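You operate a simulated robot arm through the tools that you are given. There is no shell and no other tool. Be economical: measure what you need, move in short steps, check, and stop when the job is done.

You are at the controls of a simulated robot arm. One attempt, no reset.

JOB
Turn the torque knob to 1.0. Take the lead reel and put it on the top deck of the trolley. Fetch the dummy can with the largest size on its label from the test bench top and stand it on the cream board. Fetch the long pin and stand it on top of the yellow bubble level. Take the soft mallet and put it on the test bench top. Do these in any order. Set down upright: lead reel, dummy can, long pin.

The check looks at the end state, three seconds after you hand in, the way a careful person would. Anything else that was tipped, shoved, dropped, spilled or broken makes it a failure.

ROBOT AND FRAMES
A 7-joint arm with a two-finger parallel gripper on a trunk, on a base that drives. Base frame: it is fixed to the floor where the robot stands at the start and does not move with it; the origin is under the middle of the robot, x ahead of it, y to its left, z up. Readings come in mm, rad, newtons and seconds.
With the tool pointing down near the work surface it reaches from about 460 to 920 mm from the robot's upright axis, wherever it stands. Its first joint turns from -2.007 to 2.007 rad. Places, roughly: bubble level (13x4x4 cm) [800, 2100, 700]; cream board (22x16x1 cm) [3600, -2700, 800]; dummy can [1250, -1250, 750]; lead reel (6x6x11 cm) [900, -700, 800]; long pin (3x3x7 cm) [800, 1600, 800]; soft mallet (23x9x5 cm) [500, 2200, 700]; test bench top [1300, -300, 700]; top deck of the trolley [1600, -3100, 800]; torque knob [500, -200, 800]. Payload 3.91 kg.
The TCP is the grasp point between the finger pads, 30 mm short of the fingertips. In the tool frame z runs along the fingers and y along their closing line. The gripper opens to 110 mm. The fingers are 20 mm wide and 10 mm thick; the gripper's body (48 by 112 mm) begins 55 mm behind the TCP.
Orientation is that of the tool frame in the base frame, as a unit quaternion [w, x, y, z]. With the fingers straight down and closing along the base's y, the tool's x points along the base's -x, its y along +y and its z along -z.

CONTROLS
- The arm moves only by the tool play_rows. Its argument "increments" is a list of rows, each a list of 7 numbers: the shift along the tool's x, y, z in mm, then the turn, a rotation vector about the tool's x, y, z in rad, then the gripper command, from -1 (shut) to 1 (fully open), values between in proportion. In form: [[dx, dy, dz, ax, ay, az, grip], ...]. A call has 1 to 20 rows; each row is the pose to reach, as a shift and turn from the pose commanded when the call began, along the tool's axes at that moment. A row lasts 0.2 s, in which the tool goes at most 50 mm and 0.15 rad; a call with a longer step from one row to the next is refused whole, and so is a gripper value outside its range. Where a pose cannot be reached the arm comes as near as it can. A force on the tool above 40 N (or 10 N above the force at the start of the call, whichever is more), or a blocked arm, ends the call early, and 0.2 s more pass. Each finger travels about 153 mm/s and halts on what it meets, pressing with about 42 N; the grip force reading is that of the motor and also rises with nothing between the fingers. The clock runs only during rows and for 0.2 s after the last one: add rows that repeat a pose to give the fingers time. It gives the time, the measured TCP pose, the force on the tool (base axes), the opening and the grip force at its end, in the units of the frame above (readings bear some noise), with the torque about the TCP (base axes, N m) and any sound that the robot's microphone picked up, and new pictures: "show" is both (left out), scene, wrist or none.
- Cameras (640 x 400 px; columns grow to the right, rows downward): "scene" is now at [178.7, 128.5, 1333.9]; the picture's right is [-0.90, -0.43, 0.00], its down [-0.22, 0.45, -0.86] and it looks along [0.37, -0.78, -0.50] (base axes); focal length 274 px, centre (320, 200). "wrist" rides on the gripper at [72, 17, -103] in the tool frame; the picture's right is [-0.23, 0.97, 0.00], its down [-0.76, -0.18, -0.62] and it looks along [-0.61, -0.14, 0.78] (tool axes); focal length 222 px, centre (320, 200). There is no depth. A picture from a camera that has moved, and an enlarged one, comes with that camera's place and axes in the base frame and with its lens. The place of the scene camera against the robot may be out by one fixed shift of up to 25 mm in any direction.
- move_column(by): slides the trunk up (or, below 0, down) by that many mm; the arm and the scene camera ride with it, the base frame stays. It gives what a move gives, with no picture.
- roll_base(legs): drives the robot by 1 to 6 legs, each [ahead, left, turn to the left] in mm, mm and rad, along the robot's own axes; the way and the turn of a leg run together, so that a leg with both is an arc; at most 1500 mm and 3.142 rad a leg. The arm and the cameras ride along, it lands a little off, and it stops where it bumps. It gives what a move gives, and a new picture of the scene camera.
- aim_head(pan, tilt): turns the head with the scene camera to pan (to the left, within 1.396 rad either way) and tilt (down, from -0.506 to 1.204), counted from straight ahead of the robot. It gives what a move gives, and a new picture of the scene camera.
- close_up(camera, box): a new picture of the part [left, top, right, bottom] of that camera's present view, enlarged. No time passes.
- close_job(): hands the job in; it is judged then, once.

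Work in short steps. Places have to be worked out from the pictures, the camera data and where the tool is seen: move nearer, look again, correct. Check each grasp and each placing, and mend what went wrong. You have 165 turns and 260 pictures in all, those below and enlarged ones among them. Open the gripper and draw the arm clear of the work before you hand the job in, unless the task says otherwise.

The tools are called after ">>>" as a command line: name --pt "numbers of a row" for each row, then --argument value for the rest, lists and objects as JSON in quotes. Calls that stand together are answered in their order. play_rows: Moves the arm, as the interface text tells. Its arguments: {"type":"object","properties":{"increments":{"type":"array","items":{"type":"array","items":{"type":"number"}}},"show":{"type":"string","enum":["both","scene","wrist","none"]}},"required":["increments"]} The other tools are called the same way: move_column (by) slides the trunk up or down; roll_base (legs) drives the base; aim_head (pan, tilt) turns the head that bears the scene camera; close_up (camera, box) takes an enlarged picture of a part of a camera's view; close_job () hands the job in.

At the start:

```text
time_s: 0.0
tcp_pos: [327.9, -425.0, 1106.1]
tcp_rot: [0.0, 0.0, 1.0, 0.0]
contact_force: [0.4, 0.5, 0.2]
ft_torque: [0.01, 0.0, 0.05]
opening: 110.2
grip_force: 0.1
trunk travel left (down, up): [-650.0, 340.0]
robot x, y, heading: [-2.6, 1.4, -0.0]
head pan, tilt: [-1.126, 0.529]
```

scene: 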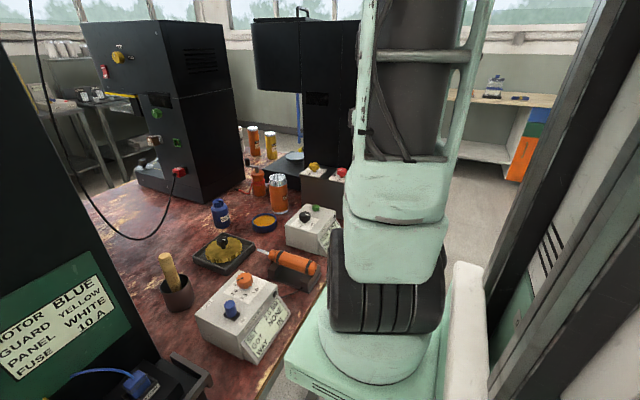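
wrist: 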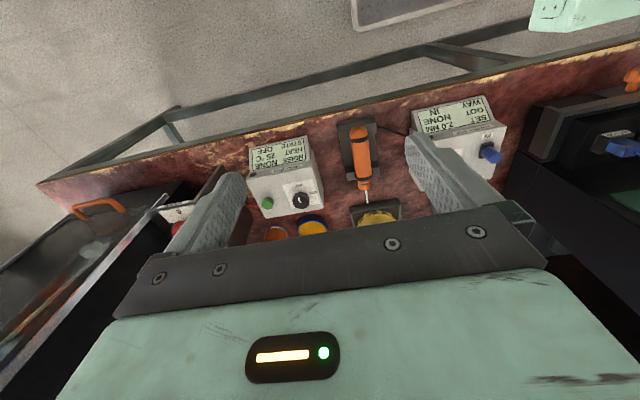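

I see a crowded bench to the right-front of the robot. I'll enlarge parts of the scene to identify items.

>>> close_up --camera "scene" --box '[160, 120, 360, 245]'

>>> close_up --camera "scene" --box '[140, 230, 340, 355]'

>>> close_up --camera "wrist" --box '[220, 80, 520, 260]'

>>> aim_head --pan -0.5 --tilt 0.5

```text
3.20 times, centred on (260, 182) of scene
camera zoom: at [178.7, 128.5, 1333.9], right [-0.9, -0.43, 0.0], down [-0.22, 0.45, -0.86], along [0.37, -0.78, -0.5], focal length 875 px, centre (512, 256)
```

zoom: 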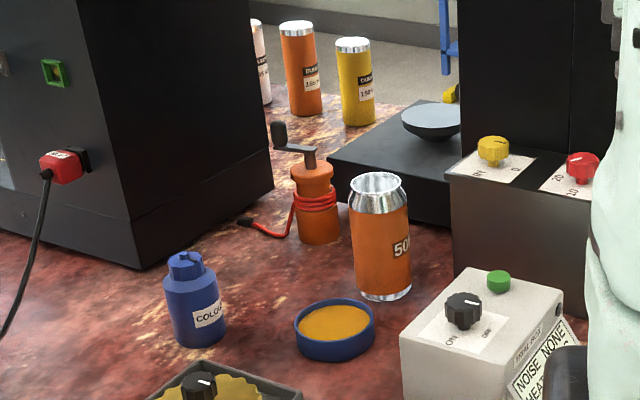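

```text
3.20 times, centred on (240, 292) of scene
camera zoom: at [178.7, 128.5, 1333.9], right [-0.9, -0.43, 0.0], down [-0.22, 0.45, -0.86], along [0.37, -0.78, -0.5], focal length 875 px, centre (576, -96)
```

zoom: 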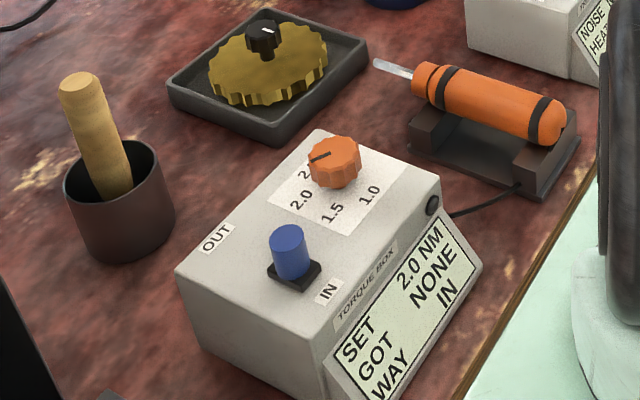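

```text
2.13 times, centred on (370, 170) of wrist
camera zoom: at [255.6, -408.1, 1210.4], right [0.23, 0.97, 0.0], down [0.76, -0.18, 0.62], along [0.61, -0.14, -0.78], focal length 474 px, centre (213, 264)
```

zoom: 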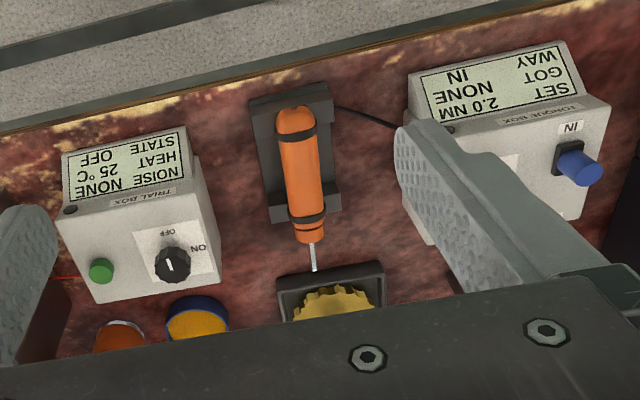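

```text
time_s: 1.0
tcp_pos: [327.4, -424.4, 1107.6]
tcp_rot: [0.0, 0.0, 1.0, 0.0]
contact_force: [-0.5, 0.3, 1.2]
ft_torque: [0.0, 0.01, 0.01]
opening: 109.9
grip_force: 0.0
trunk travel left (down, up): [-650.0, 340.0]
robot x, y, heading: [-0.7, 0.1, 0.001]
head pan, tilt: [-0.499, 0.499]
camera scene: at [219.6, 166.4, 1336.5], right [-0.48, -0.88, 0.0], down [-0.42, 0.23, -0.88], along [0.77, -0.42, -0.48], focal length 274 px, centre (320, 200)
```

scene: 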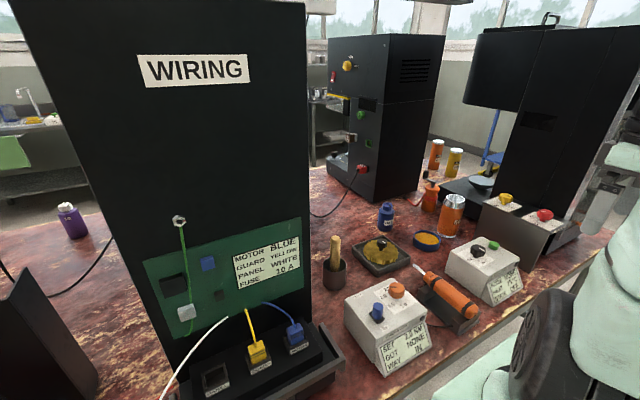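

Panning around to find the other places.

>>> close_up --camera "scene" --box '[370, 130, 530, 250]'

>>> close_up --camera "scene" --box '[420, 135, 480, 185]'

>>> aim_head --pan 1.1 --tilt 0.5

>>> aim_head --pan 0.3 --tilt 0.5

>>> aim_head --pan -1.39 --tilt 0.3

```text
3.33 times, centred on (450, 190) of scene
camera zoom: at [219.6, 166.4, 1336.5], right [-0.48, -0.88, 0.0], down [-0.42, 0.23, -0.88], along [0.77, -0.42, -0.48], focal length 912 px, centre (-113, 233)
```

zoom: 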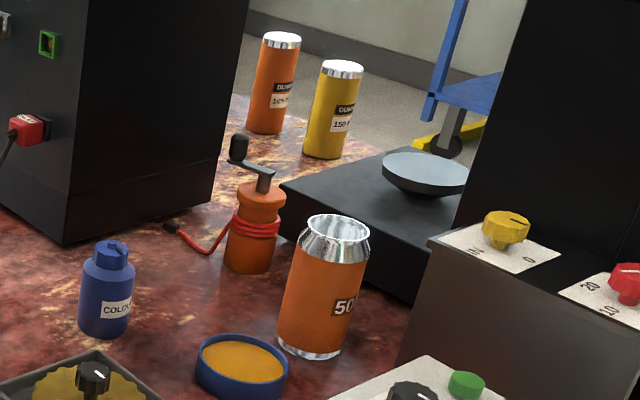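

```text
8.00 times, centred on (450, 160) of scene
camera zoom: at [219.6, 166.4, 1336.5], right [-0.48, -0.88, 0.0], down [-0.42, 0.23, -0.88], along [0.77, -0.42, -0.48], focal length 2188 px, centre (-720, 520)
```

zoom: 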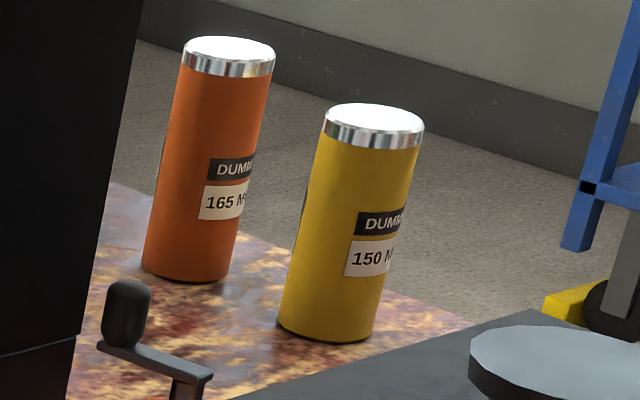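

```text
time_s: 2.7
tcp_pos: [326.8, -423.9, 1106.9]
tcp_rot: [0.0, 0.0, 1.0, 0.0]
contact_force: [0.3, -0.3, 0.1]
ft_torque: [0.01, 0.02, -0.02]
opening: 109.9
grip_force: 0.0
trunk travel left (down, up): [-650.0, 340.0]
robot x, y, heading: [-0.2, -1.1, -0.001]
head pan, tilt: [1.1, 0.499]
camera scene: at [181.1, 291.1, 1336.5], right [0.89, -0.45, 0.0], down [-0.22, -0.43, -0.88], along [0.4, 0.78, -0.48], focal length 274 px, centre (320, 200)
```

scene: 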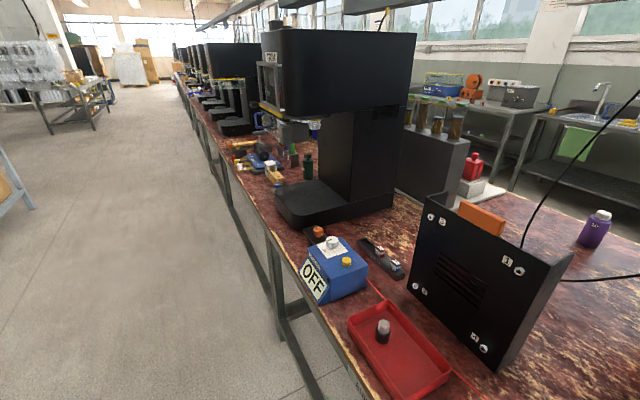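

```text
time_s: 3.8
tcp_pos: [327.2, -424.5, 1107.2]
tcp_rot: [0.0, 0.0, 1.0, 0.0]
contact_force: [0.0, -0.2, 0.5]
ft_torque: [0.01, -0.02, 0.0]
opening: 109.7
grip_force: 0.1
trunk travel left (down, up): [-650.0, 340.0]
robot x, y, heading: [-1.2, 1.6, 0.001]
head pan, tilt: [0.3, 0.499]
camera scene: at [226.6, 237.0, 1336.5], right [0.3, -0.95, 0.0], down [-0.46, -0.14, -0.88], along [0.84, 0.26, -0.48], focal length 274 px, centre (320, 200)
```

scene: 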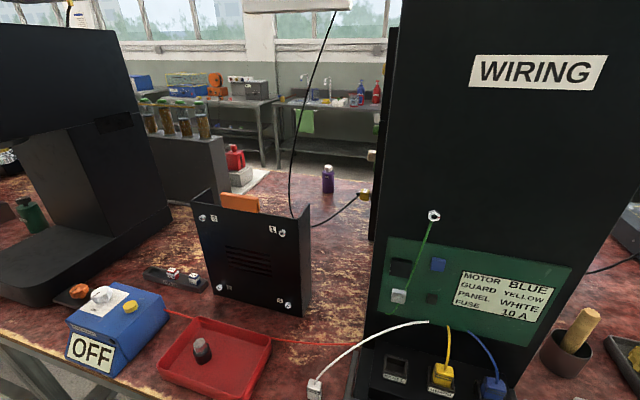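

```text
time_s: 5.5
tcp_pos: [327.4, -424.9, 1106.5]
tcp_rot: [0.0, 0.0, 1.0, 0.0]
contact_force: [-0.4, -0.7, -0.4]
ft_torque: [0.01, 0.0, 0.01]
opening: 110.0
grip_force: 0.1
trunk travel left (down, up): [-650.0, 340.0]
robot x, y, heading: [0.7, 0.4, -0.002]
head pan, tilt: [-1.389, 0.3]
camera scene: at [156.7, 118.2, 1354.9], right [-0.98, -0.18, 0.0], down [-0.05, 0.29, -0.96], along [0.17, -0.94, -0.3], focal length 274 px, centre (320, 200)
```

scene: 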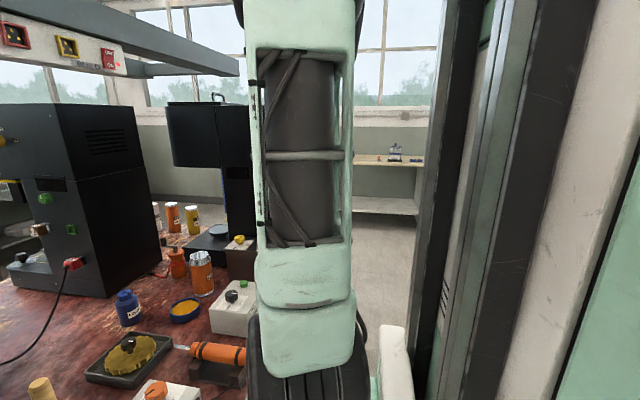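

The torque knob (orange, on the near grey box) looks to be near [570,-250,800]. I move the tool nearer to see it with the wrist camera.

>>> play_rows --pt "-20 30 18 0 0 0 1" --pt "-40 60 36 0 0 0 1" --pt "-60 90 54 0 0 0 1" --pt "-80 115 72 0 0 0 1" --pt "-100 145 90 0 0 0 1" --pt "-120 175 107 0 0 0 1" --show "wrist"

>>> aim_head --pan -0.6 --tilt 0.75

```text
time_s: 7.0
tcp_pos: [446.9, -245.9, 999.9]
tcp_rot: [0.0, 0.0, 1.0, 0.0]
contact_force: [-0.2, -0.3, 0.4]
ft_torque: [0.03, -0.02, 0.0]
opening: 110.0
grip_force: 0.0
trunk travel left (down, up): [-650.0, 340.0]
robot x, y, heading: [0.7, 1.8, -0.002]
head pan, tilt: [-1.389, 0.3]
camera wrist: at [375.9, -230.2, 1103.9], right [0.23, 0.97, 0.0], down [0.76, -0.18, 0.62], along [0.61, -0.14, -0.78], focal length 222 px, centre (320, 200)
```

wrist: 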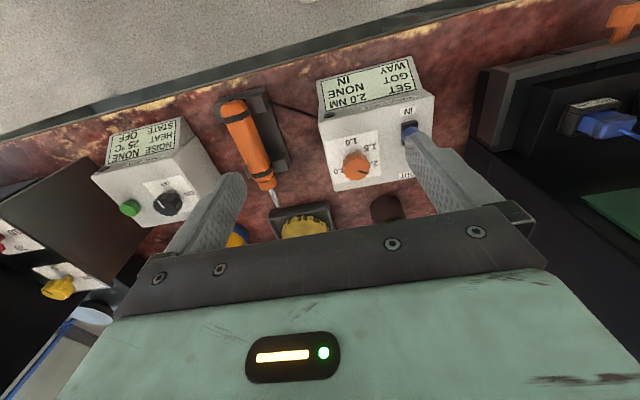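

```text
time_s: 8.1
tcp_pos: [448.1, -246.5, 1001.7]
tcp_rot: [0.0, 0.0, 1.0, 0.0]
contact_force: [-0.3, 0.0, -0.2]
ft_torque: [0.02, -0.03, 0.01]
opening: 110.1
grip_force: 0.0
trunk travel left (down, up): [-650.0, 340.0]
robot x, y, heading: [-1.2, -2.2, -0.001]
head pan, tilt: [-0.6, 0.75]
camera scene: at [208.1, 163.2, 1314.6], right [-0.57, -0.82, 0.0], down [-0.56, 0.39, -0.73], along [0.6, -0.41, -0.68], focal length 274 px, centre (320, 200)
```

scene: 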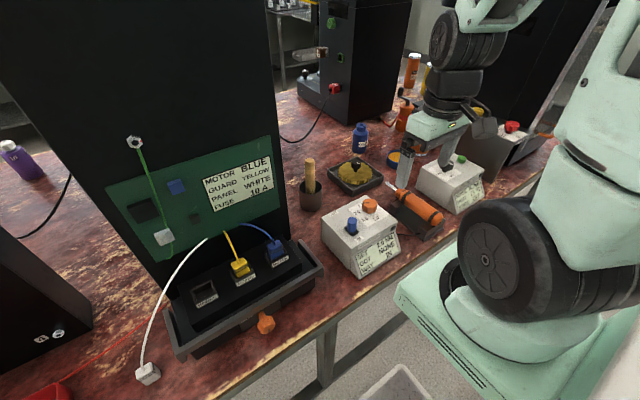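

>>> close_up --camera "wrist" --box '[310, 120, 410, 200]'

>>> close_up --camera "scene" --box '[310, 180, 410, 280]'

```text
5.00 times, centred on (360, 160) of wrist
camera zoom: at [376.0, -230.7, 1104.1], right [0.23, 0.97, 0.0], down [0.76, -0.18, 0.62], along [0.61, -0.14, -0.78], focal length 1111 px, centre (120, 400)
```

zoom: 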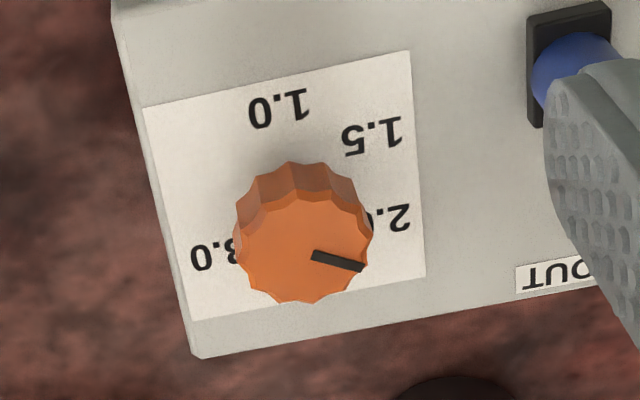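

```text
4.00 times, centred on (360, 230) of scene
camera zoom: at [208.1, 163.2, 1314.6], right [-0.57, -0.82, 0.0], down [-0.56, 0.39, -0.73], along [0.6, -0.41, -0.68], focal length 1094 px, centre (160, 80)
```

zoom: 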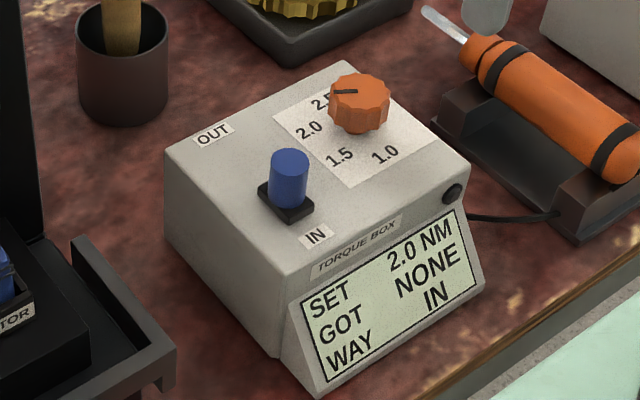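

Knob pointer is at 2.0; 1.0 points to the robot, roughly 115–120° counter-clockwise (from above). I'll go nearer for a second wrist view to fix the knob's height and place.

>>> play_rows --pt "-30 8 30 0 0 0 1" --pt "-60 16 60 0 0 0 1" --pt "-80 30 90 0 0 0 1" --show "wrist"

>>> close_up --camera "wrist" --box '[240, 100, 440, 225]'

```text
time_s: 8.9
tcp_pos: [525.7, -217.9, 908.3]
tcp_rot: [0.0, 0.0, 1.0, 0.0]
contact_force: [-1.1, -0.8, -0.2]
ft_torque: [-0.03, 0.0, -0.01]
opening: 110.1
grip_force: 0.0
trunk travel left (down, up): [-650.0, 340.0]
robot x, y, heading: [2.2, 1.0, -0.0]
head pan, tilt: [-0.6, 0.75]
camera wrist: at [454.1, -201.9, 1012.3], right [0.23, 0.97, 0.0], down [0.76, -0.18, 0.62], along [0.61, -0.14, -0.78], focal length 222 px, centre (320, 200)
```

wrist: 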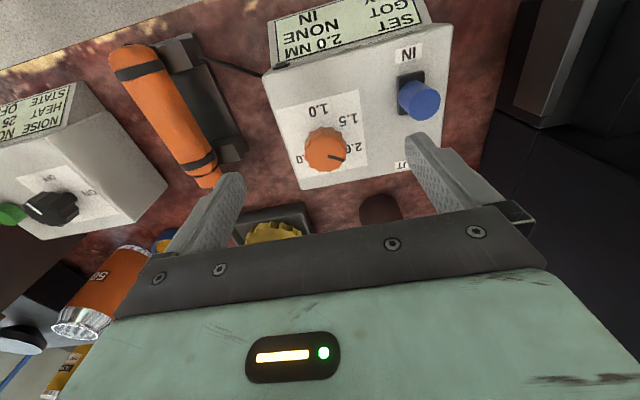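

```text
3.20 times, centred on (340, 162) of wrist
camera zoom: at [454.1, -201.9, 1012.3], right [0.23, 0.97, 0.0], down [0.76, -0.18, 0.62], along [0.61, -0.14, -0.78], focal length 711 px, centre (256, 320)
```

zoom: 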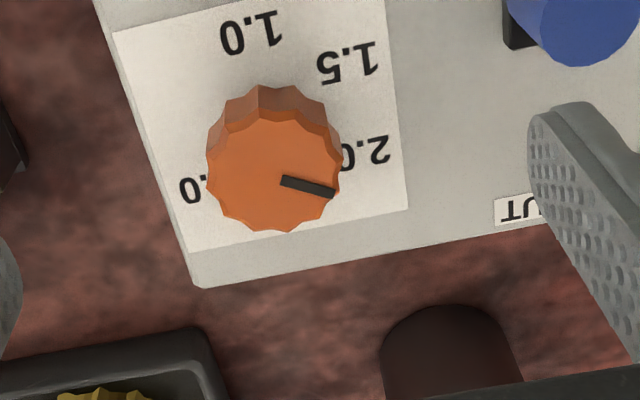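

Knob top is at about [541,-217,840], 36 mm across. I centre above it and turn the hand +1.05 rad so it can then be wound back.

>>> play_rows --pt "-5 0 0 0 0 0.15 1" --pt "-10 0 0 0 0 0.3 0.4" --pt "-15 1 0 0 0 0.45 0.3" --pt "-15 1 0 0 0 0.6 0.3" --pt "-15 1 0 0 0 0.75 0.3" --pt "-15 1 0 0 0 0.9 0.3" --pt "-15 1 0 0 0 1.05 0.3" --show "wrist"

```text
time_s: 10.5
tcp_pos: [543.5, -218.2, 909.7]
tcp_rot: [0.0, 0.502, 0.865, 0.0]
contact_force: [0.1, -0.6, 0.2]
ft_torque: [0.0, 0.01, -0.02]
opening: 71.5
grip_force: 0.1
trunk travel left (down, up): [-650.0, 340.0]
robot x, y, heading: [1.6, -0.5, -0.0]
head pan, tilt: [-0.6, 0.75]
camera wrist: at [522.1, -147.1, 1013.4], right [0.96, 0.29, 0.0], down [0.22, -0.75, 0.62], along [0.18, -0.6, -0.78], focal length 222 px, centre (320, 200)
```

wrist: 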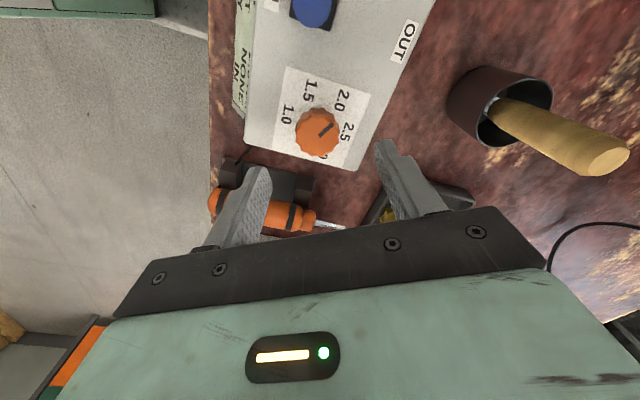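

Knob confirmed near [540,-214]. Descend and grip it.

>>> play_rows --pt "0 0 25 0 0 0 0.3" --pt "3 0 50 0 0 0 0.3" --pt "3 0 52 0 0 0 -0.2" --pt "3 0 52 0 0 0 -0.6" --pt "3 0 52 0 0 0 -0.6" --show "both"

```text
time_s: 11.7
tcp_pos: [539.7, -215.1, 858.7]
tcp_rot: [-0.001, 0.502, 0.865, 0.0]
contact_force: [-4.3, -1.6, 3.2]
ft_torque: [0.32, 0.27, -0.03]
opening: 35.7
grip_force: 45.1
trunk travel left (down, up): [-650.0, 340.0]
robot x, y, heading: [-1.6, 5.7, 0.0]
head pan, tilt: [-0.6, 0.75]
camera scene: at [207.9, 163.2, 1314.6], right [-0.56, -0.83, 0.0], down [-0.56, 0.39, -0.73], along [0.6, -0.41, -0.68], focal length 274 px, centre (320, 200)
camera wrist: at [519.0, -145.2, 961.9], right [0.96, 0.29, 0.0], down [0.23, -0.75, 0.62], along [0.18, -0.6, -0.78], focal length 222 px, centre (320, 200)
```

scene: 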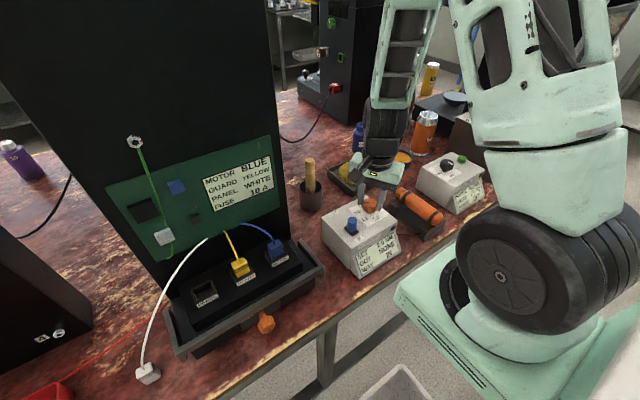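
wrist: 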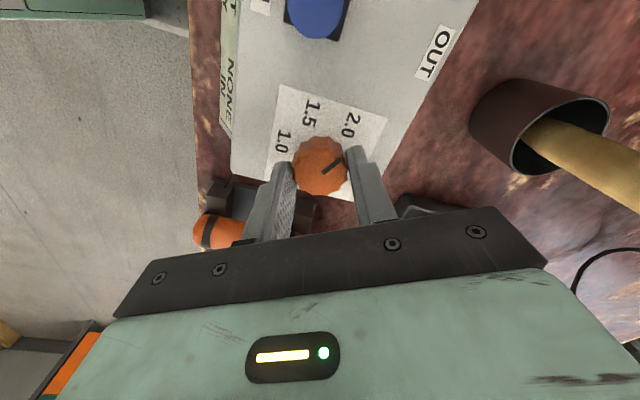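

Firm grip on the knob (35.7 mm). Now wind it toward 1.0 (counter-clockwise from above), about 1.8 rad first, then read the display.

>>> play_rows --pt "0 0 0 0 0 -0.14 -0.6" --pt "0 0 0 0 0 -0.28 -0.6" --pt "0 0 0 0 0 -0.42 -0.6" --pt "0 0 0 0 0 -0.56 -0.6" --pt "0 0 0 0 0 -0.7 -0.6" --pt "0 0 0 0 0 -0.84 -0.6" --pt "0 0 0 0 0 -0.98 -0.6" --pt "0 0 0 0 0 -1.12 -0.6" --pt "0 0 0 0 0 -1.26 -0.6" --pt "0 0 0 0 0 -1.4 -0.6" --pt "0 0 0 0 0 -1.54 -0.6" --pt "0 0 0 0 0 -1.68 -0.6" --pt "0 0 0 0 0 -1.82 -0.6" --pt "0 0 0 0 0 -1.96 -0.6" --pt "0 0 0 0 0 -1.96 -0.6" --show "wrist"

>>> close_up --camera "scene" --box '[310, 180, 410, 280]'

>>> close_up --camera "wrist" --box '[220, 60, 420, 225]'

```text
time_s: 14.9
tcp_pos: [539.4, -216.1, 858.1]
tcp_rot: [0.0, -0.439, 0.898, 0.0]
contact_force: [-16.6, -20.8, 19.7]
ft_torque: [-0.92, 0.8, 0.03]
opening: 35.7
grip_force: 45.0
trunk travel left (down, up): [-650.0, 340.0]
robot x, y, heading: [0.6, -0.5, -0.002]
head pan, tilt: [-0.6, 0.75]
camera wrist: at [482.4, -264.6, 961.8], right [-0.63, 0.78, 0.0], down [0.61, 0.49, 0.62], along [0.48, 0.39, -0.78], focal length 222 px, centre (320, 200)
```

wrist: 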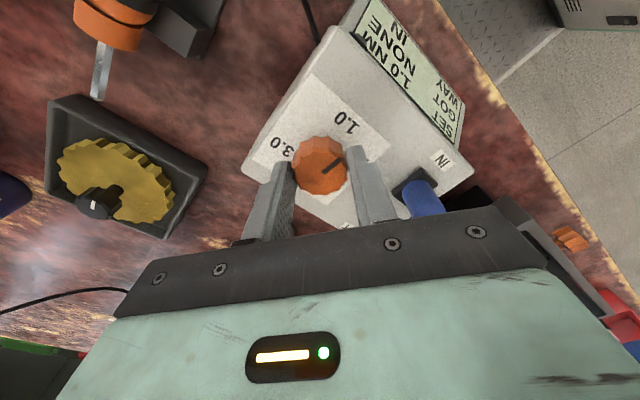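

```text
4.00 times, centred on (360, 230) of scene
camera zoom: at [207.0, 162.7, 1314.9], right [-0.56, -0.83, 0.0], down [-0.56, 0.39, -0.73], along [0.6, -0.41, -0.68], focal length 1094 px, centre (160, 80)
```

zoom: 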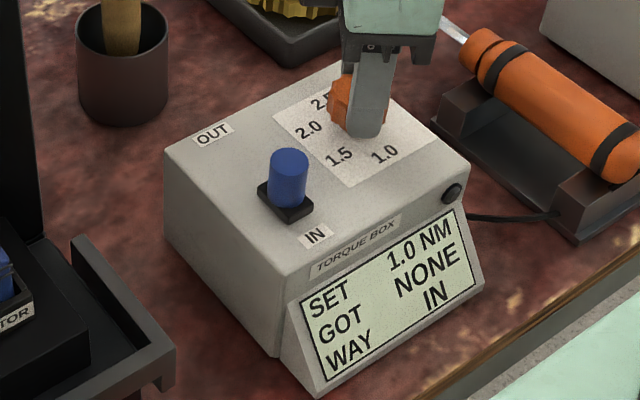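

```text
2.42 times, centred on (320, 142) of wrist
camera zoom: at [482.4, -264.6, 961.8], right [-0.63, 0.78, 0.0], down [0.61, 0.49, 0.62], along [0.48, 0.39, -0.78], focal length 538 px, centre (320, 339)
```

zoom: 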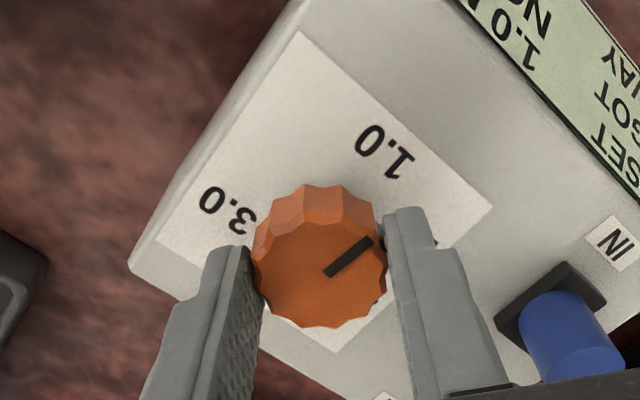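

Display reads 1.0; the pointer looks about 6–8° short, so I turn a bit more, then let go and look.

>>> play_rows --pt "0 0 0 0 0 -0.07 -0.6" --pt "0 0 0 0 0 -0.13 -0.6" --pt "0 0 0 0 0 -0.13 -0.6" --pt "0 0 0 0 0 -0.13 0.3" --pt "0 0 0 0 0 -0.13 0.3" --pt "0 0 -30 0 0 -0.13 0.3" --pt "0 0 -60 0 0 -0.13 0.3" --show "wrist"

>>> close_up --camera "wrist" --box '[220, 60, 420, 225]'

>>> close_up --camera "scene" --box '[310, 180, 410, 280]'

```text
time_s: 16.5
tcp_pos: [540.4, -216.4, 917.3]
tcp_rot: [-0.001, -0.497, 0.868, 0.0]
contact_force: [-0.4, 0.6, 0.0]
ft_torque: [0.0, 0.03, 0.01]
opening: 71.7
grip_force: 0.0
trunk travel left (down, up): [-650.0, 340.0]
robot x, y, heading: [2.5, 1.4, 0.002]
head pan, tilt: [-0.6, 0.75]
camera wrist: at [490.7, -270.6, 1020.7], right [-0.73, 0.69, 0.0], down [0.54, 0.57, 0.62], along [0.43, 0.45, -0.78], focal length 222 px, centre (320, 200)
```

wrist: 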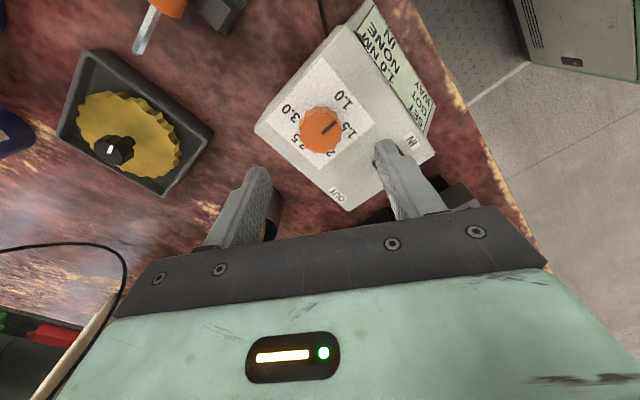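

```text
2.42 times, centred on (320, 142) of wrist
camera zoom: at [490.7, -270.6, 1020.7], right [-0.73, 0.69, 0.0], down [0.54, 0.57, 0.62], along [0.43, 0.45, -0.78], focal length 538 px, centre (320, 339)
```

zoom: 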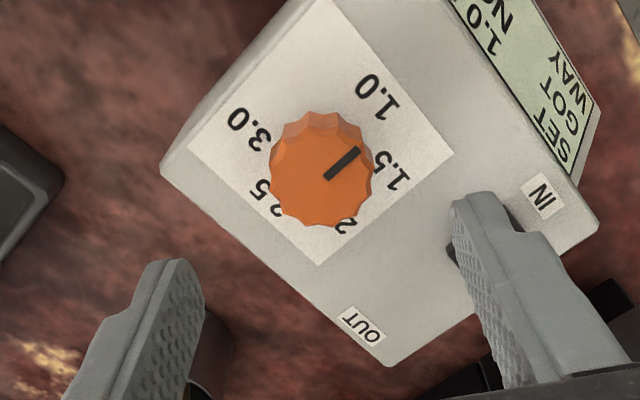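

```text
4.00 times, centred on (360, 230) of scene
camera zoom: at [208.5, 163.1, 1314.4], right [-0.56, -0.83, 0.0], down [-0.56, 0.39, -0.73], along [0.6, -0.41, -0.68], focal length 1094 px, centre (160, 80)
```

zoom: 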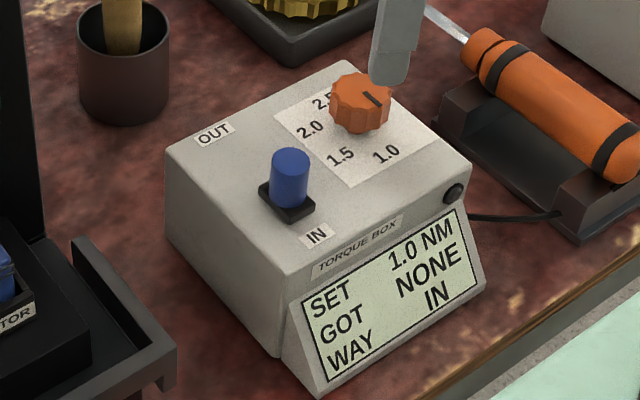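

Knob done (display 1.0, pointer on the mark). Raise and retract the tool, straightening the hand, then slide the base toward the reel.

>>> play_rows --pt "0 0 -40 0 0 0.14 0.5" --pt "0 0 -80 0 0 0.28 1" --pt "0 0 -120 0 0 0.42 1" --pt "10 -17 -150 0 0 0.56 1" --pt "25 -43 -180 0 0 0.7 1" --pt "40 -69 -200 0 0 0.84 1" --pt "55 -95 -200 0 0 0.98 1" --pt "60 -100 -200 0 0 1.04 1" --show "none"

>>> roll_base --legs '[[0, -450, 0], [150, 0, 0]]'

>>> aim_head --pan -0.35 --tilt 0.65

```text
time_s: 18.3
tcp_pos: [598.4, -318.0, 1117.2]
tcp_rot: [0.0, 0.001, 1.0, 0.0]
contact_force: [0.2, 0.6, 0.4]
ft_torque: [0.01, -0.01, -0.02]
opening: 110.1
grip_force: 0.0
trunk travel left (down, up): [-650.0, 340.0]
robot x, y, heading: [4.6, -2.6, 0.004]
head pan, tilt: [-0.6, 0.75]
```

```text
time_s: 21.3
tcp_pos: [603.6, -749.8, 1116.2]
tcp_rot: [-0.003, -0.008, 1.0, 0.006]
contact_force: [-7.0, 19.7, 3.6]
ft_torque: [-1.51, -0.37, -0.63]
opening: 100.0
grip_force: 0.2
trunk travel left (down, up): [-650.0, 340.0]
robot x, y, heading: [-1.8, -447.9, 0.011]
head pan, tilt: [-0.6, 0.75]
stopped in leg 2: the force on the tool passed its limit at 45 N (the readings are from after the stop); the commanded pose is now the measured one
camera scene: at [209.3, -280.5, 1314.5], right [-0.56, -0.83, 0.0], down [-0.57, 0.38, -0.73], along [0.61, -0.41, -0.68], focal length 274 px, centre (320, 200)
```

scene: 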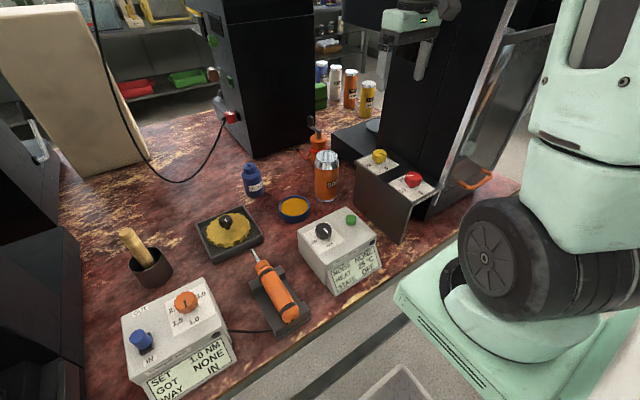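

```text
time_s: 22.0
tcp_pos: [603.9, -751.7, 1115.8]
tcp_rot: [-0.003, -0.008, 1.0, 0.004]
contact_force: [-2.4, 24.4, 1.4]
ft_torque: [-1.76, -0.15, -0.42]
opening: 97.3
grip_force: 0.0
trunk travel left (down, up): [-650.0, 340.0]
robot x, y, heading: [2.0, -442.5, 0.008]
head pan, tilt: [-0.351, 0.649]
camera scene: at [222.7, -263.4, 1322.9], right [-0.34, -0.94, 0.0], down [-0.57, 0.2, -0.8], along [0.75, -0.27, -0.6], focal length 274 px, centre (320, 200)
```

scene: 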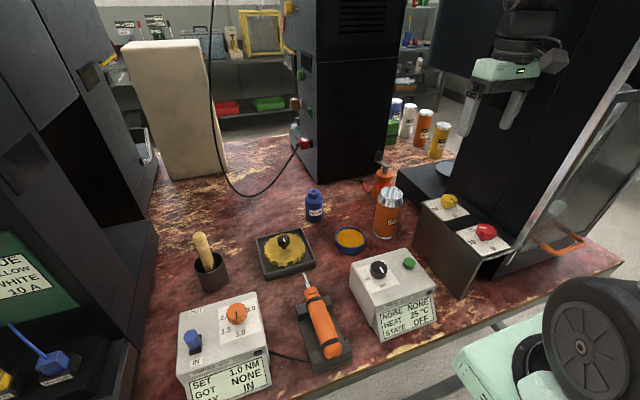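

The finger is pressing lightly against the tall machine (my retraction went the wrong way). Move off it to +y and check nothing was shifted.

>>> play_rows --pt "0 30 0 0 0 0 0.8" --pt "10 70 0 0 0 0 1" --pt "40 110 0 0 0 0 1" --pt "80 130 0 0 0 0 1" --show "both"

>>> close_up --camera "scene" --box '[290, 80, 490, 260]'

```text
time_s: 23.0
tcp_pos: [521.9, -623.1, 1115.4]
tcp_rot: [-0.004, -0.007, 1.0, 0.005]
contact_force: [1.1, 0.7, 0.0]
ft_torque: [0.0, 0.02, -0.02]
opening: 110.1
grip_force: 0.0
trunk travel left (down, up): [-650.0, 340.0]
robot x, y, heading: [4.1, -447.7, 0.008]
head pan, tilt: [-0.351, 0.649]
camera scene: at [223.4, -265.2, 1323.1], right [-0.34, -0.94, 0.0], down [-0.57, 0.2, -0.8], along [0.75, -0.27, -0.6], focal length 274 px, centre (320, 200)
camera wrist: at [450.8, -609.0, 1219.7], right [0.21, 0.98, 0.01], down [0.77, -0.17, 0.62], along [0.6, -0.13, -0.79], focal length 222 px, centre (320, 200)
```

scene: 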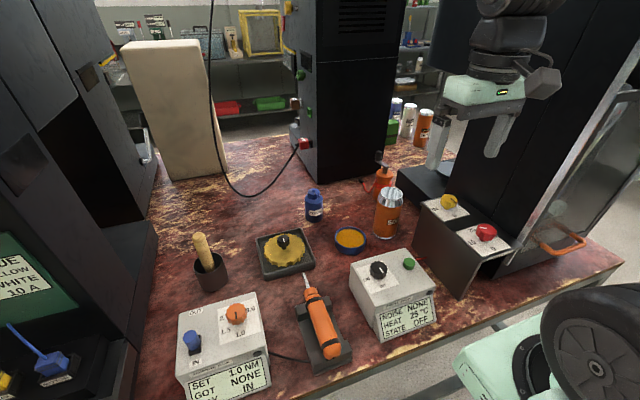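
wrist: 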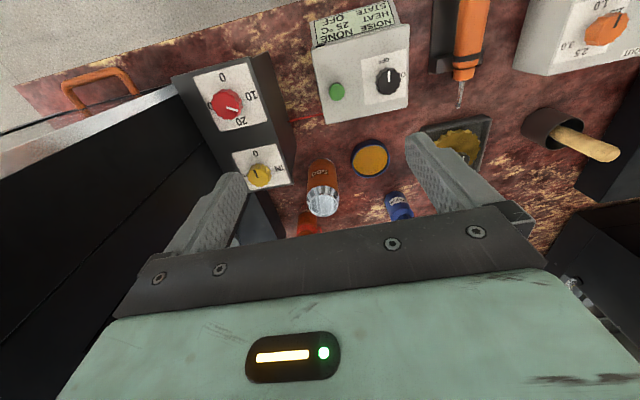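

```text
2.22 times, centred on (390, 170) of scene
camera zoom: at [223.4, -265.2, 1323.1], right [-0.34, -0.94, 0.0], down [-0.57, 0.2, -0.8], along [0.75, -0.27, -0.6], focal length 608 px, centre (164, 267)
```

zoom: 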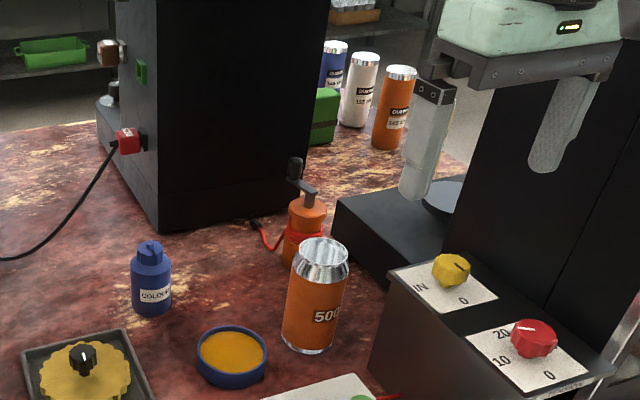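

The machine looks undisturbed. Roll 100 mm ahead with the tool clear, then go above the reel (near [885,-710]).

>>> roll_base --legs '[[110, 0, 0]]'

>>> play_rows --pt "-30 -10 20 0 0 0 1" --pt "-60 -20 40 0 0 0 1" --pt "-90 -30 60 0 0 0 1" --pt "-110 -40 80 0 0 0 1" --show "both"

```text
time_s: 24.2
tcp_pos: [609.5, -622.7, 1116.1]
tcp_rot: [-0.004, -0.003, 1.0, 0.005]
contact_force: [0.1, -0.6, 0.3]
ft_torque: [0.01, -0.02, -0.02]
opening: 109.9
grip_force: 0.1
trunk travel left (down, up): [-650.0, 340.0]
robot x, y, heading: [94.5, -443.4, 0.004]
head pan, tilt: [-0.351, 0.649]
stopped in leg 1: the robot was blocked; the commanded pose is now the measured one
camera scene: at [311.5, -263.0, 1323.1], right [-0.34, -0.94, 0.0], down [-0.57, 0.21, -0.8], along [0.75, -0.27, -0.6], focal length 274 px, centre (320, 200)
```

scene: 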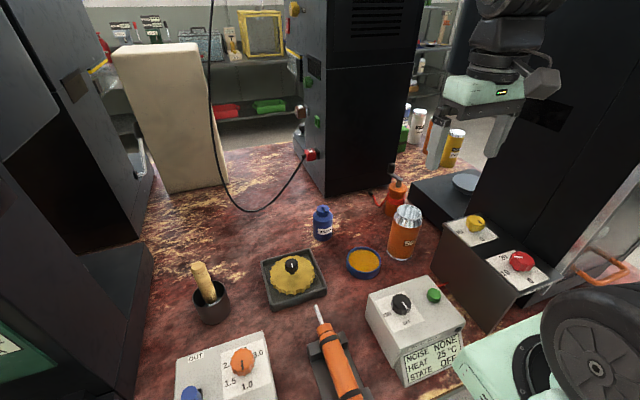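

```text
time_s: 25.2
tcp_pos: [718.0, -662.1, 1032.1]
tcp_rot: [-0.003, -0.004, 1.0, 0.004]
contact_force: [-0.4, 0.7, 0.7]
ft_torque: [-0.02, -0.01, -0.04]
opening: 110.1
grip_force: 0.0
trunk travel left (down, up): [-650.0, 340.0]
robot x, y, heading: [96.5, -439.3, -0.002]
head pan, tilt: [-0.351, 0.649]
camera scene: at [311.1, -262.9, 1323.2], right [-0.34, -0.94, 0.0], down [-0.57, 0.21, -0.8], along [0.75, -0.27, -0.6], focal length 274 px, centre (320, 200)
camera wrist: at [647.5, -647.5, 1136.8], right [0.22, 0.98, 0.01], down [0.77, -0.18, 0.62], along [0.6, -0.13, -0.79], focal length 222 px, centre (320, 200)
```

scene: 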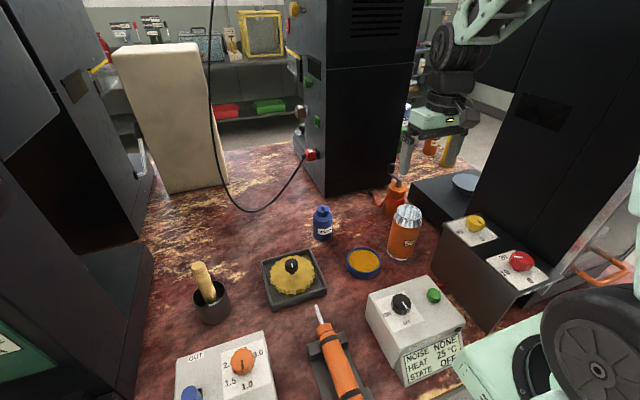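
wrist: 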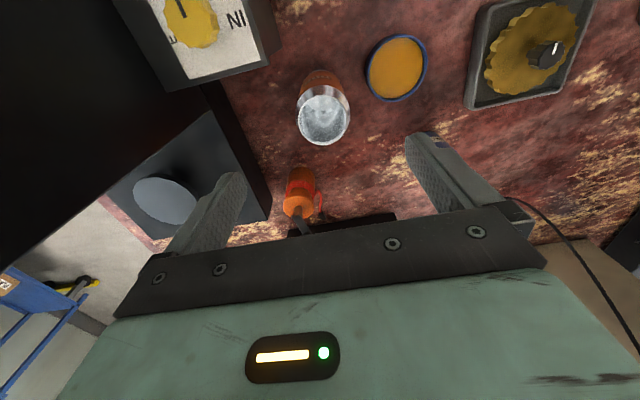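

Reel seen just ahead near [895,-740]. Move closer for a refined fix.

>>> play_rows --pt "-35 -20 25 0 0 0 1" --pt "-70 -40 50 0 0 0 1" --pt "-100 -50 72 0 0 0 1" --show "wrist"

>>> close_up --camera "wrist" --box '[220, 60, 420, 240]'

>>> close_up --camera "scene" --box '[340, 140, 480, 270]'

```text
time_s: 26.1
tcp_pos: [820.0, -710.8, 959.7]
tcp_rot: [-0.003, -0.004, 1.0, 0.005]
contact_force: [-0.1, 0.7, 0.5]
ft_torque: [0.01, 0.0, -0.01]
opening: 109.8
grip_force: 0.1
trunk travel left (down, up): [-650.0, 340.0]
robot x, y, heading: [88.7, -443.4, -0.001]
head pan, tilt: [-0.351, 0.649]
camera wrist: at [748.0, -696.1, 1064.3], right [0.22, 0.98, 0.01], down [0.77, -0.18, 0.62], along [0.6, -0.13, -0.79], focal length 222 px, centre (320, 200)
```

wrist: 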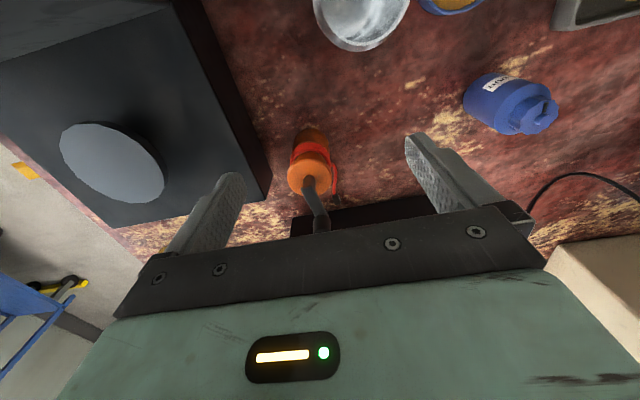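

```text
2.22 times, centred on (320, 150) of wrist
camera zoom: at [748.0, -696.1, 1064.3], right [0.22, 0.98, 0.01], down [0.77, -0.18, 0.62], along [0.6, -0.13, -0.79], focal length 494 px, centre (320, 311)
```

zoom: 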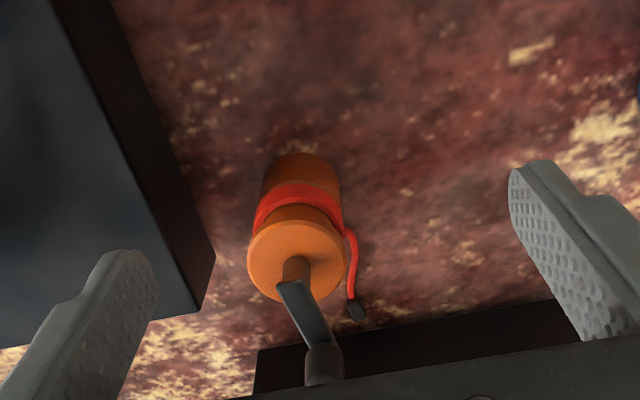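

```text
3.08 times, centred on (410, 205) of scene
camera zoom: at [311.0, -262.8, 1323.2], right [-0.34, -0.94, 0.0], down [-0.57, 0.21, -0.8], along [0.75, -0.27, -0.6], focal length 842 px, centre (43, 185)
```

zoom: 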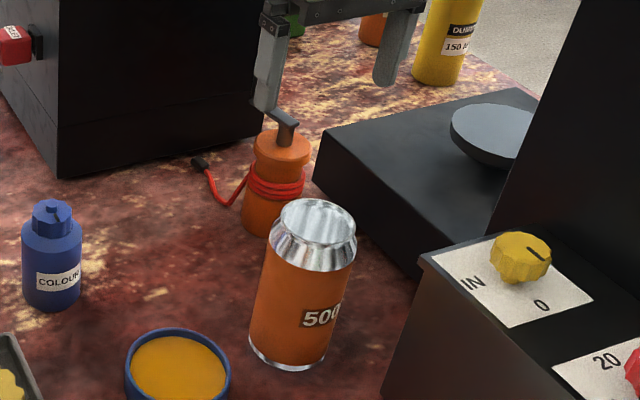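

Reel axis about [885,-739], body 755–830 high, crank toward +x. Press base edge is 40 mm away, so I narrow the opening to ~85 mm and centre above it.

>>> play_rows --pt "-32 -14 0 0 0 0 0.6" --pt "-64 -28 0 0 0 0 0.5" --pt "-64 -28 25 0 0 0 0.5" --show "both"

>>> close_up --camera "wrist" --box '[220, 60, 420, 240]'

```text
time_s: 26.9
tcp_pos: [881.6, -737.7, 935.4]
tcp_rot: [-0.003, -0.005, 1.0, 0.005]
contact_force: [0.6, 0.3, 0.1]
ft_torque: [-0.01, -0.01, 0.01]
opening: 82.2
grip_force: 0.0
trunk travel left (down, up): [-650.0, 340.0]
robot x, y, heading: [90.5, -442.0, -0.001]
head pan, tilt: [-0.351, 0.649]
camera scene: at [311.3, -262.9, 1323.2], right [-0.34, -0.94, 0.0], down [-0.57, 0.21, -0.8], along [0.75, -0.27, -0.6], focal length 274 px, centre (320, 200)
camera wrist: at [811.2, -722.7, 1039.2], right [0.22, 0.98, 0.01], down [0.77, -0.18, 0.62], along [0.6, -0.13, -0.79], focal length 222 px, centre (320, 200)
```

scene: 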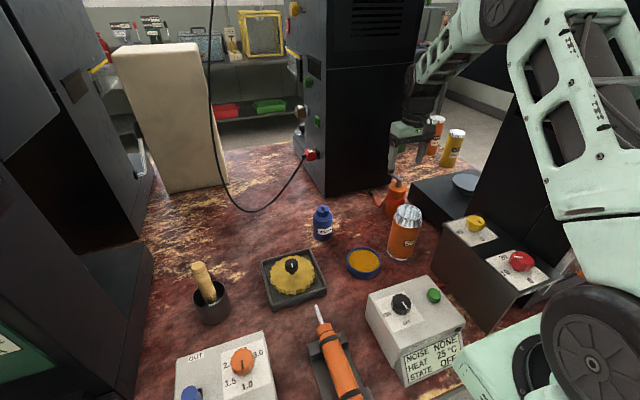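
wrist: 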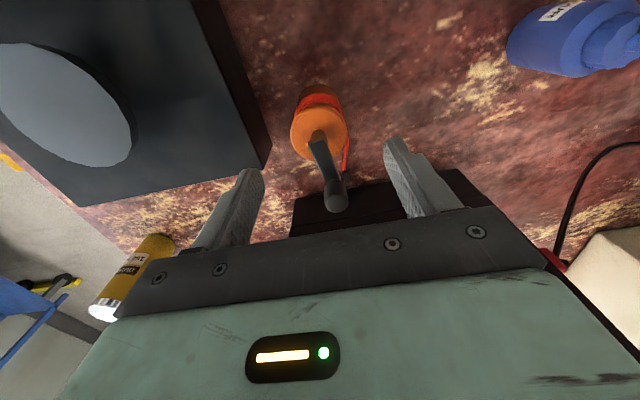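

```text
2.22 times, centred on (320, 150) of wrist
camera zoom: at [811.2, -722.7, 1039.2], right [0.22, 0.98, 0.01], down [0.77, -0.18, 0.62], along [0.6, -0.13, -0.79], focal length 494 px, centre (320, 311)
```

zoom: 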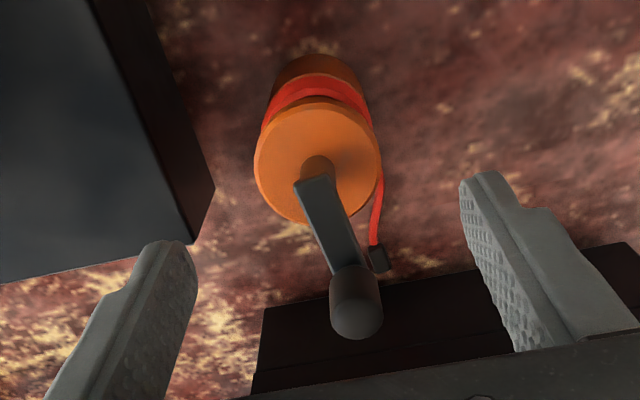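

Centre confirmed at about [888,-739]. Descend to z≈820 and close.

>>> play_rows --pt "-3 -1 40 0 0 0 0.5" --pt "-6 -2 80 0 0 0 0.5" --pt "-6 -2 116 0 0 0 0.5" --pt "-6 -2 116 0 0 0 0" --pt "-6 -2 116 0 0 0 -0.4" --pt "-6 -2 116 0 0 0 -0.4" --show "both"

```text
time_s: 27.9
tcp_pos: [892.8, -739.9, 826.8]
tcp_rot: [0.005, -0.004, 1.0, 0.002]
contact_force: [-6.3, 0.7, 21.4]
ft_torque: [-0.09, -0.17, -0.06]
opening: 57.1
grip_force: 24.1
trunk travel left (down, up): [-650.0, 340.0]
robot x, y, heading: [92.9, -443.8, 0.001]
head pan, tilt: [-0.351, 0.649]
stopped in row 5: the force on the tool passed its limit at 43 N (the readings are from after the stop); the commanded pose is now the measured one
camera scene: at [310.4, -262.6, 1323.3], right [-0.34, -0.94, 0.0], down [-0.57, 0.21, -0.8], along [0.75, -0.27, -0.6], focal length 274 px, centre (320, 200)
camera wrist: at [818.9, -724.2, 929.7], right [0.22, 0.98, 0.01], down [0.76, -0.17, 0.63], along [0.62, -0.13, -0.78], focal length 222 px, centre (320, 200)
```

scene: 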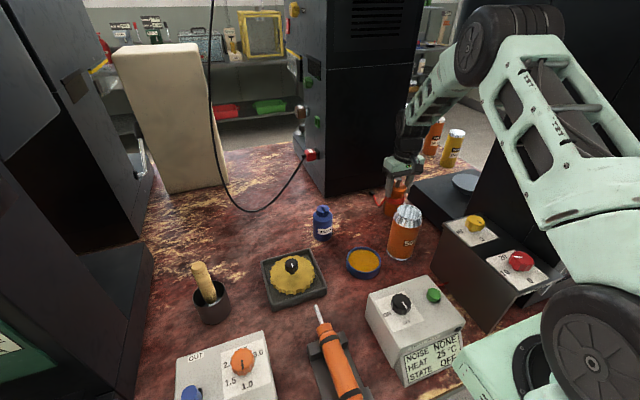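
wrist: 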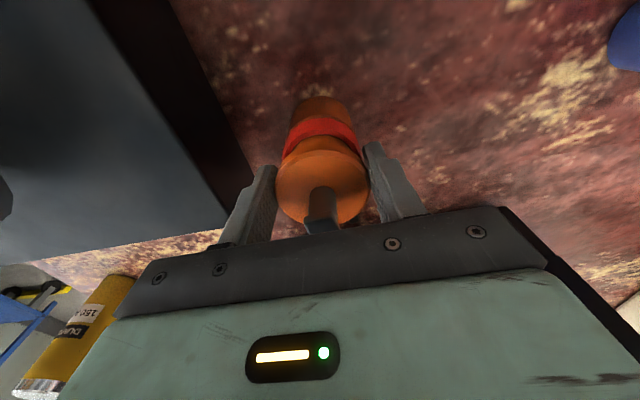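

Fingers are on the body but the palm touched the crank; I ease up 4 mm, squeeze fully, then check.

>>> play_rows --pt "2 0 -5 0 0 0 0.1" --pt "2 0 -5 0 0 0 -0.3" --pt "2 0 -5 0 0 0 -0.3" --show "none"

>>> play_rows --pt "0 0 -30 0 0 0 -0.3" --pt "0 0 -70 0 0 0 -0.3" --pt "0 0 -110 0 0 0 -0.3" --pt "0 0 -150 0 0 0 -0.3" --pt "0 0 -190 0 0 0 -0.3" --pt "0 0 -220 0 0 0 -0.3" --show "both"

```text
time_s: 28.7
tcp_pos: [890.2, -738.1, 828.2]
tcp_rot: [0.002, -0.005, 1.0, 0.003]
contact_force: [0.1, 0.3, -0.2]
ft_torque: [0.01, 0.03, 0.03]
opening: 56.8
grip_force: 42.0
trunk travel left (down, up): [-650.0, 340.0]
robot x, y, heading: [90.8, -446.7, 0.004]
head pan, tilt: [-0.351, 0.649]
```

```text
time_s: 30.1
tcp_pos: [888.3, -741.6, 1049.9]
tcp_rot: [0.003, -0.005, 1.0, 0.003]
contact_force: [0.4, -0.2, -1.3]
ft_torque: [-0.02, 0.09, 0.03]
opening: 56.6
grip_force: 42.1
trunk travel left (down, up): [-650.0, 340.0]
robot x, y, heading: [88.8, -445.9, 0.001]
head pan, tilt: [-0.351, 0.649]
camera scene: at [311.8, -263.1, 1323.1], right [-0.34, -0.94, 0.0], down [-0.57, 0.21, -0.8], along [0.75, -0.27, -0.6], focal length 274 px, centre (320, 200)
camera wrist: at [815.6, -726.6, 1152.5], right [0.22, 0.98, 0.01], down [0.76, -0.17, 0.63], along [0.61, -0.13, -0.78], focal length 222 px, centre (320, 200)
```

scene: 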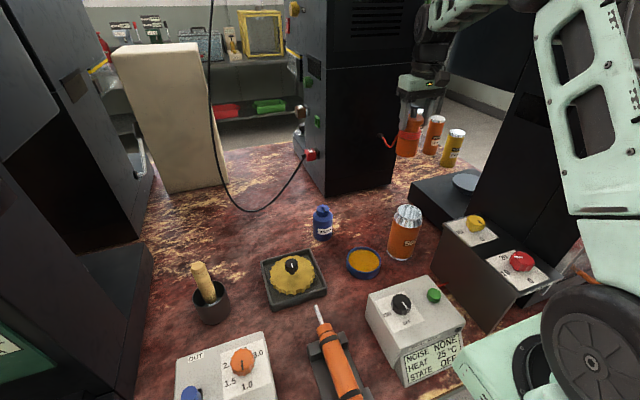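
wrist: 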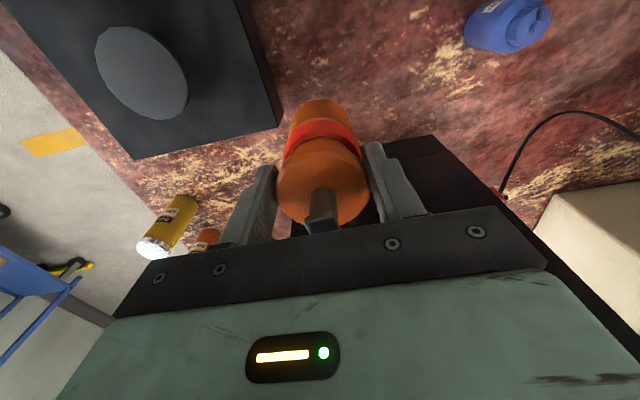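

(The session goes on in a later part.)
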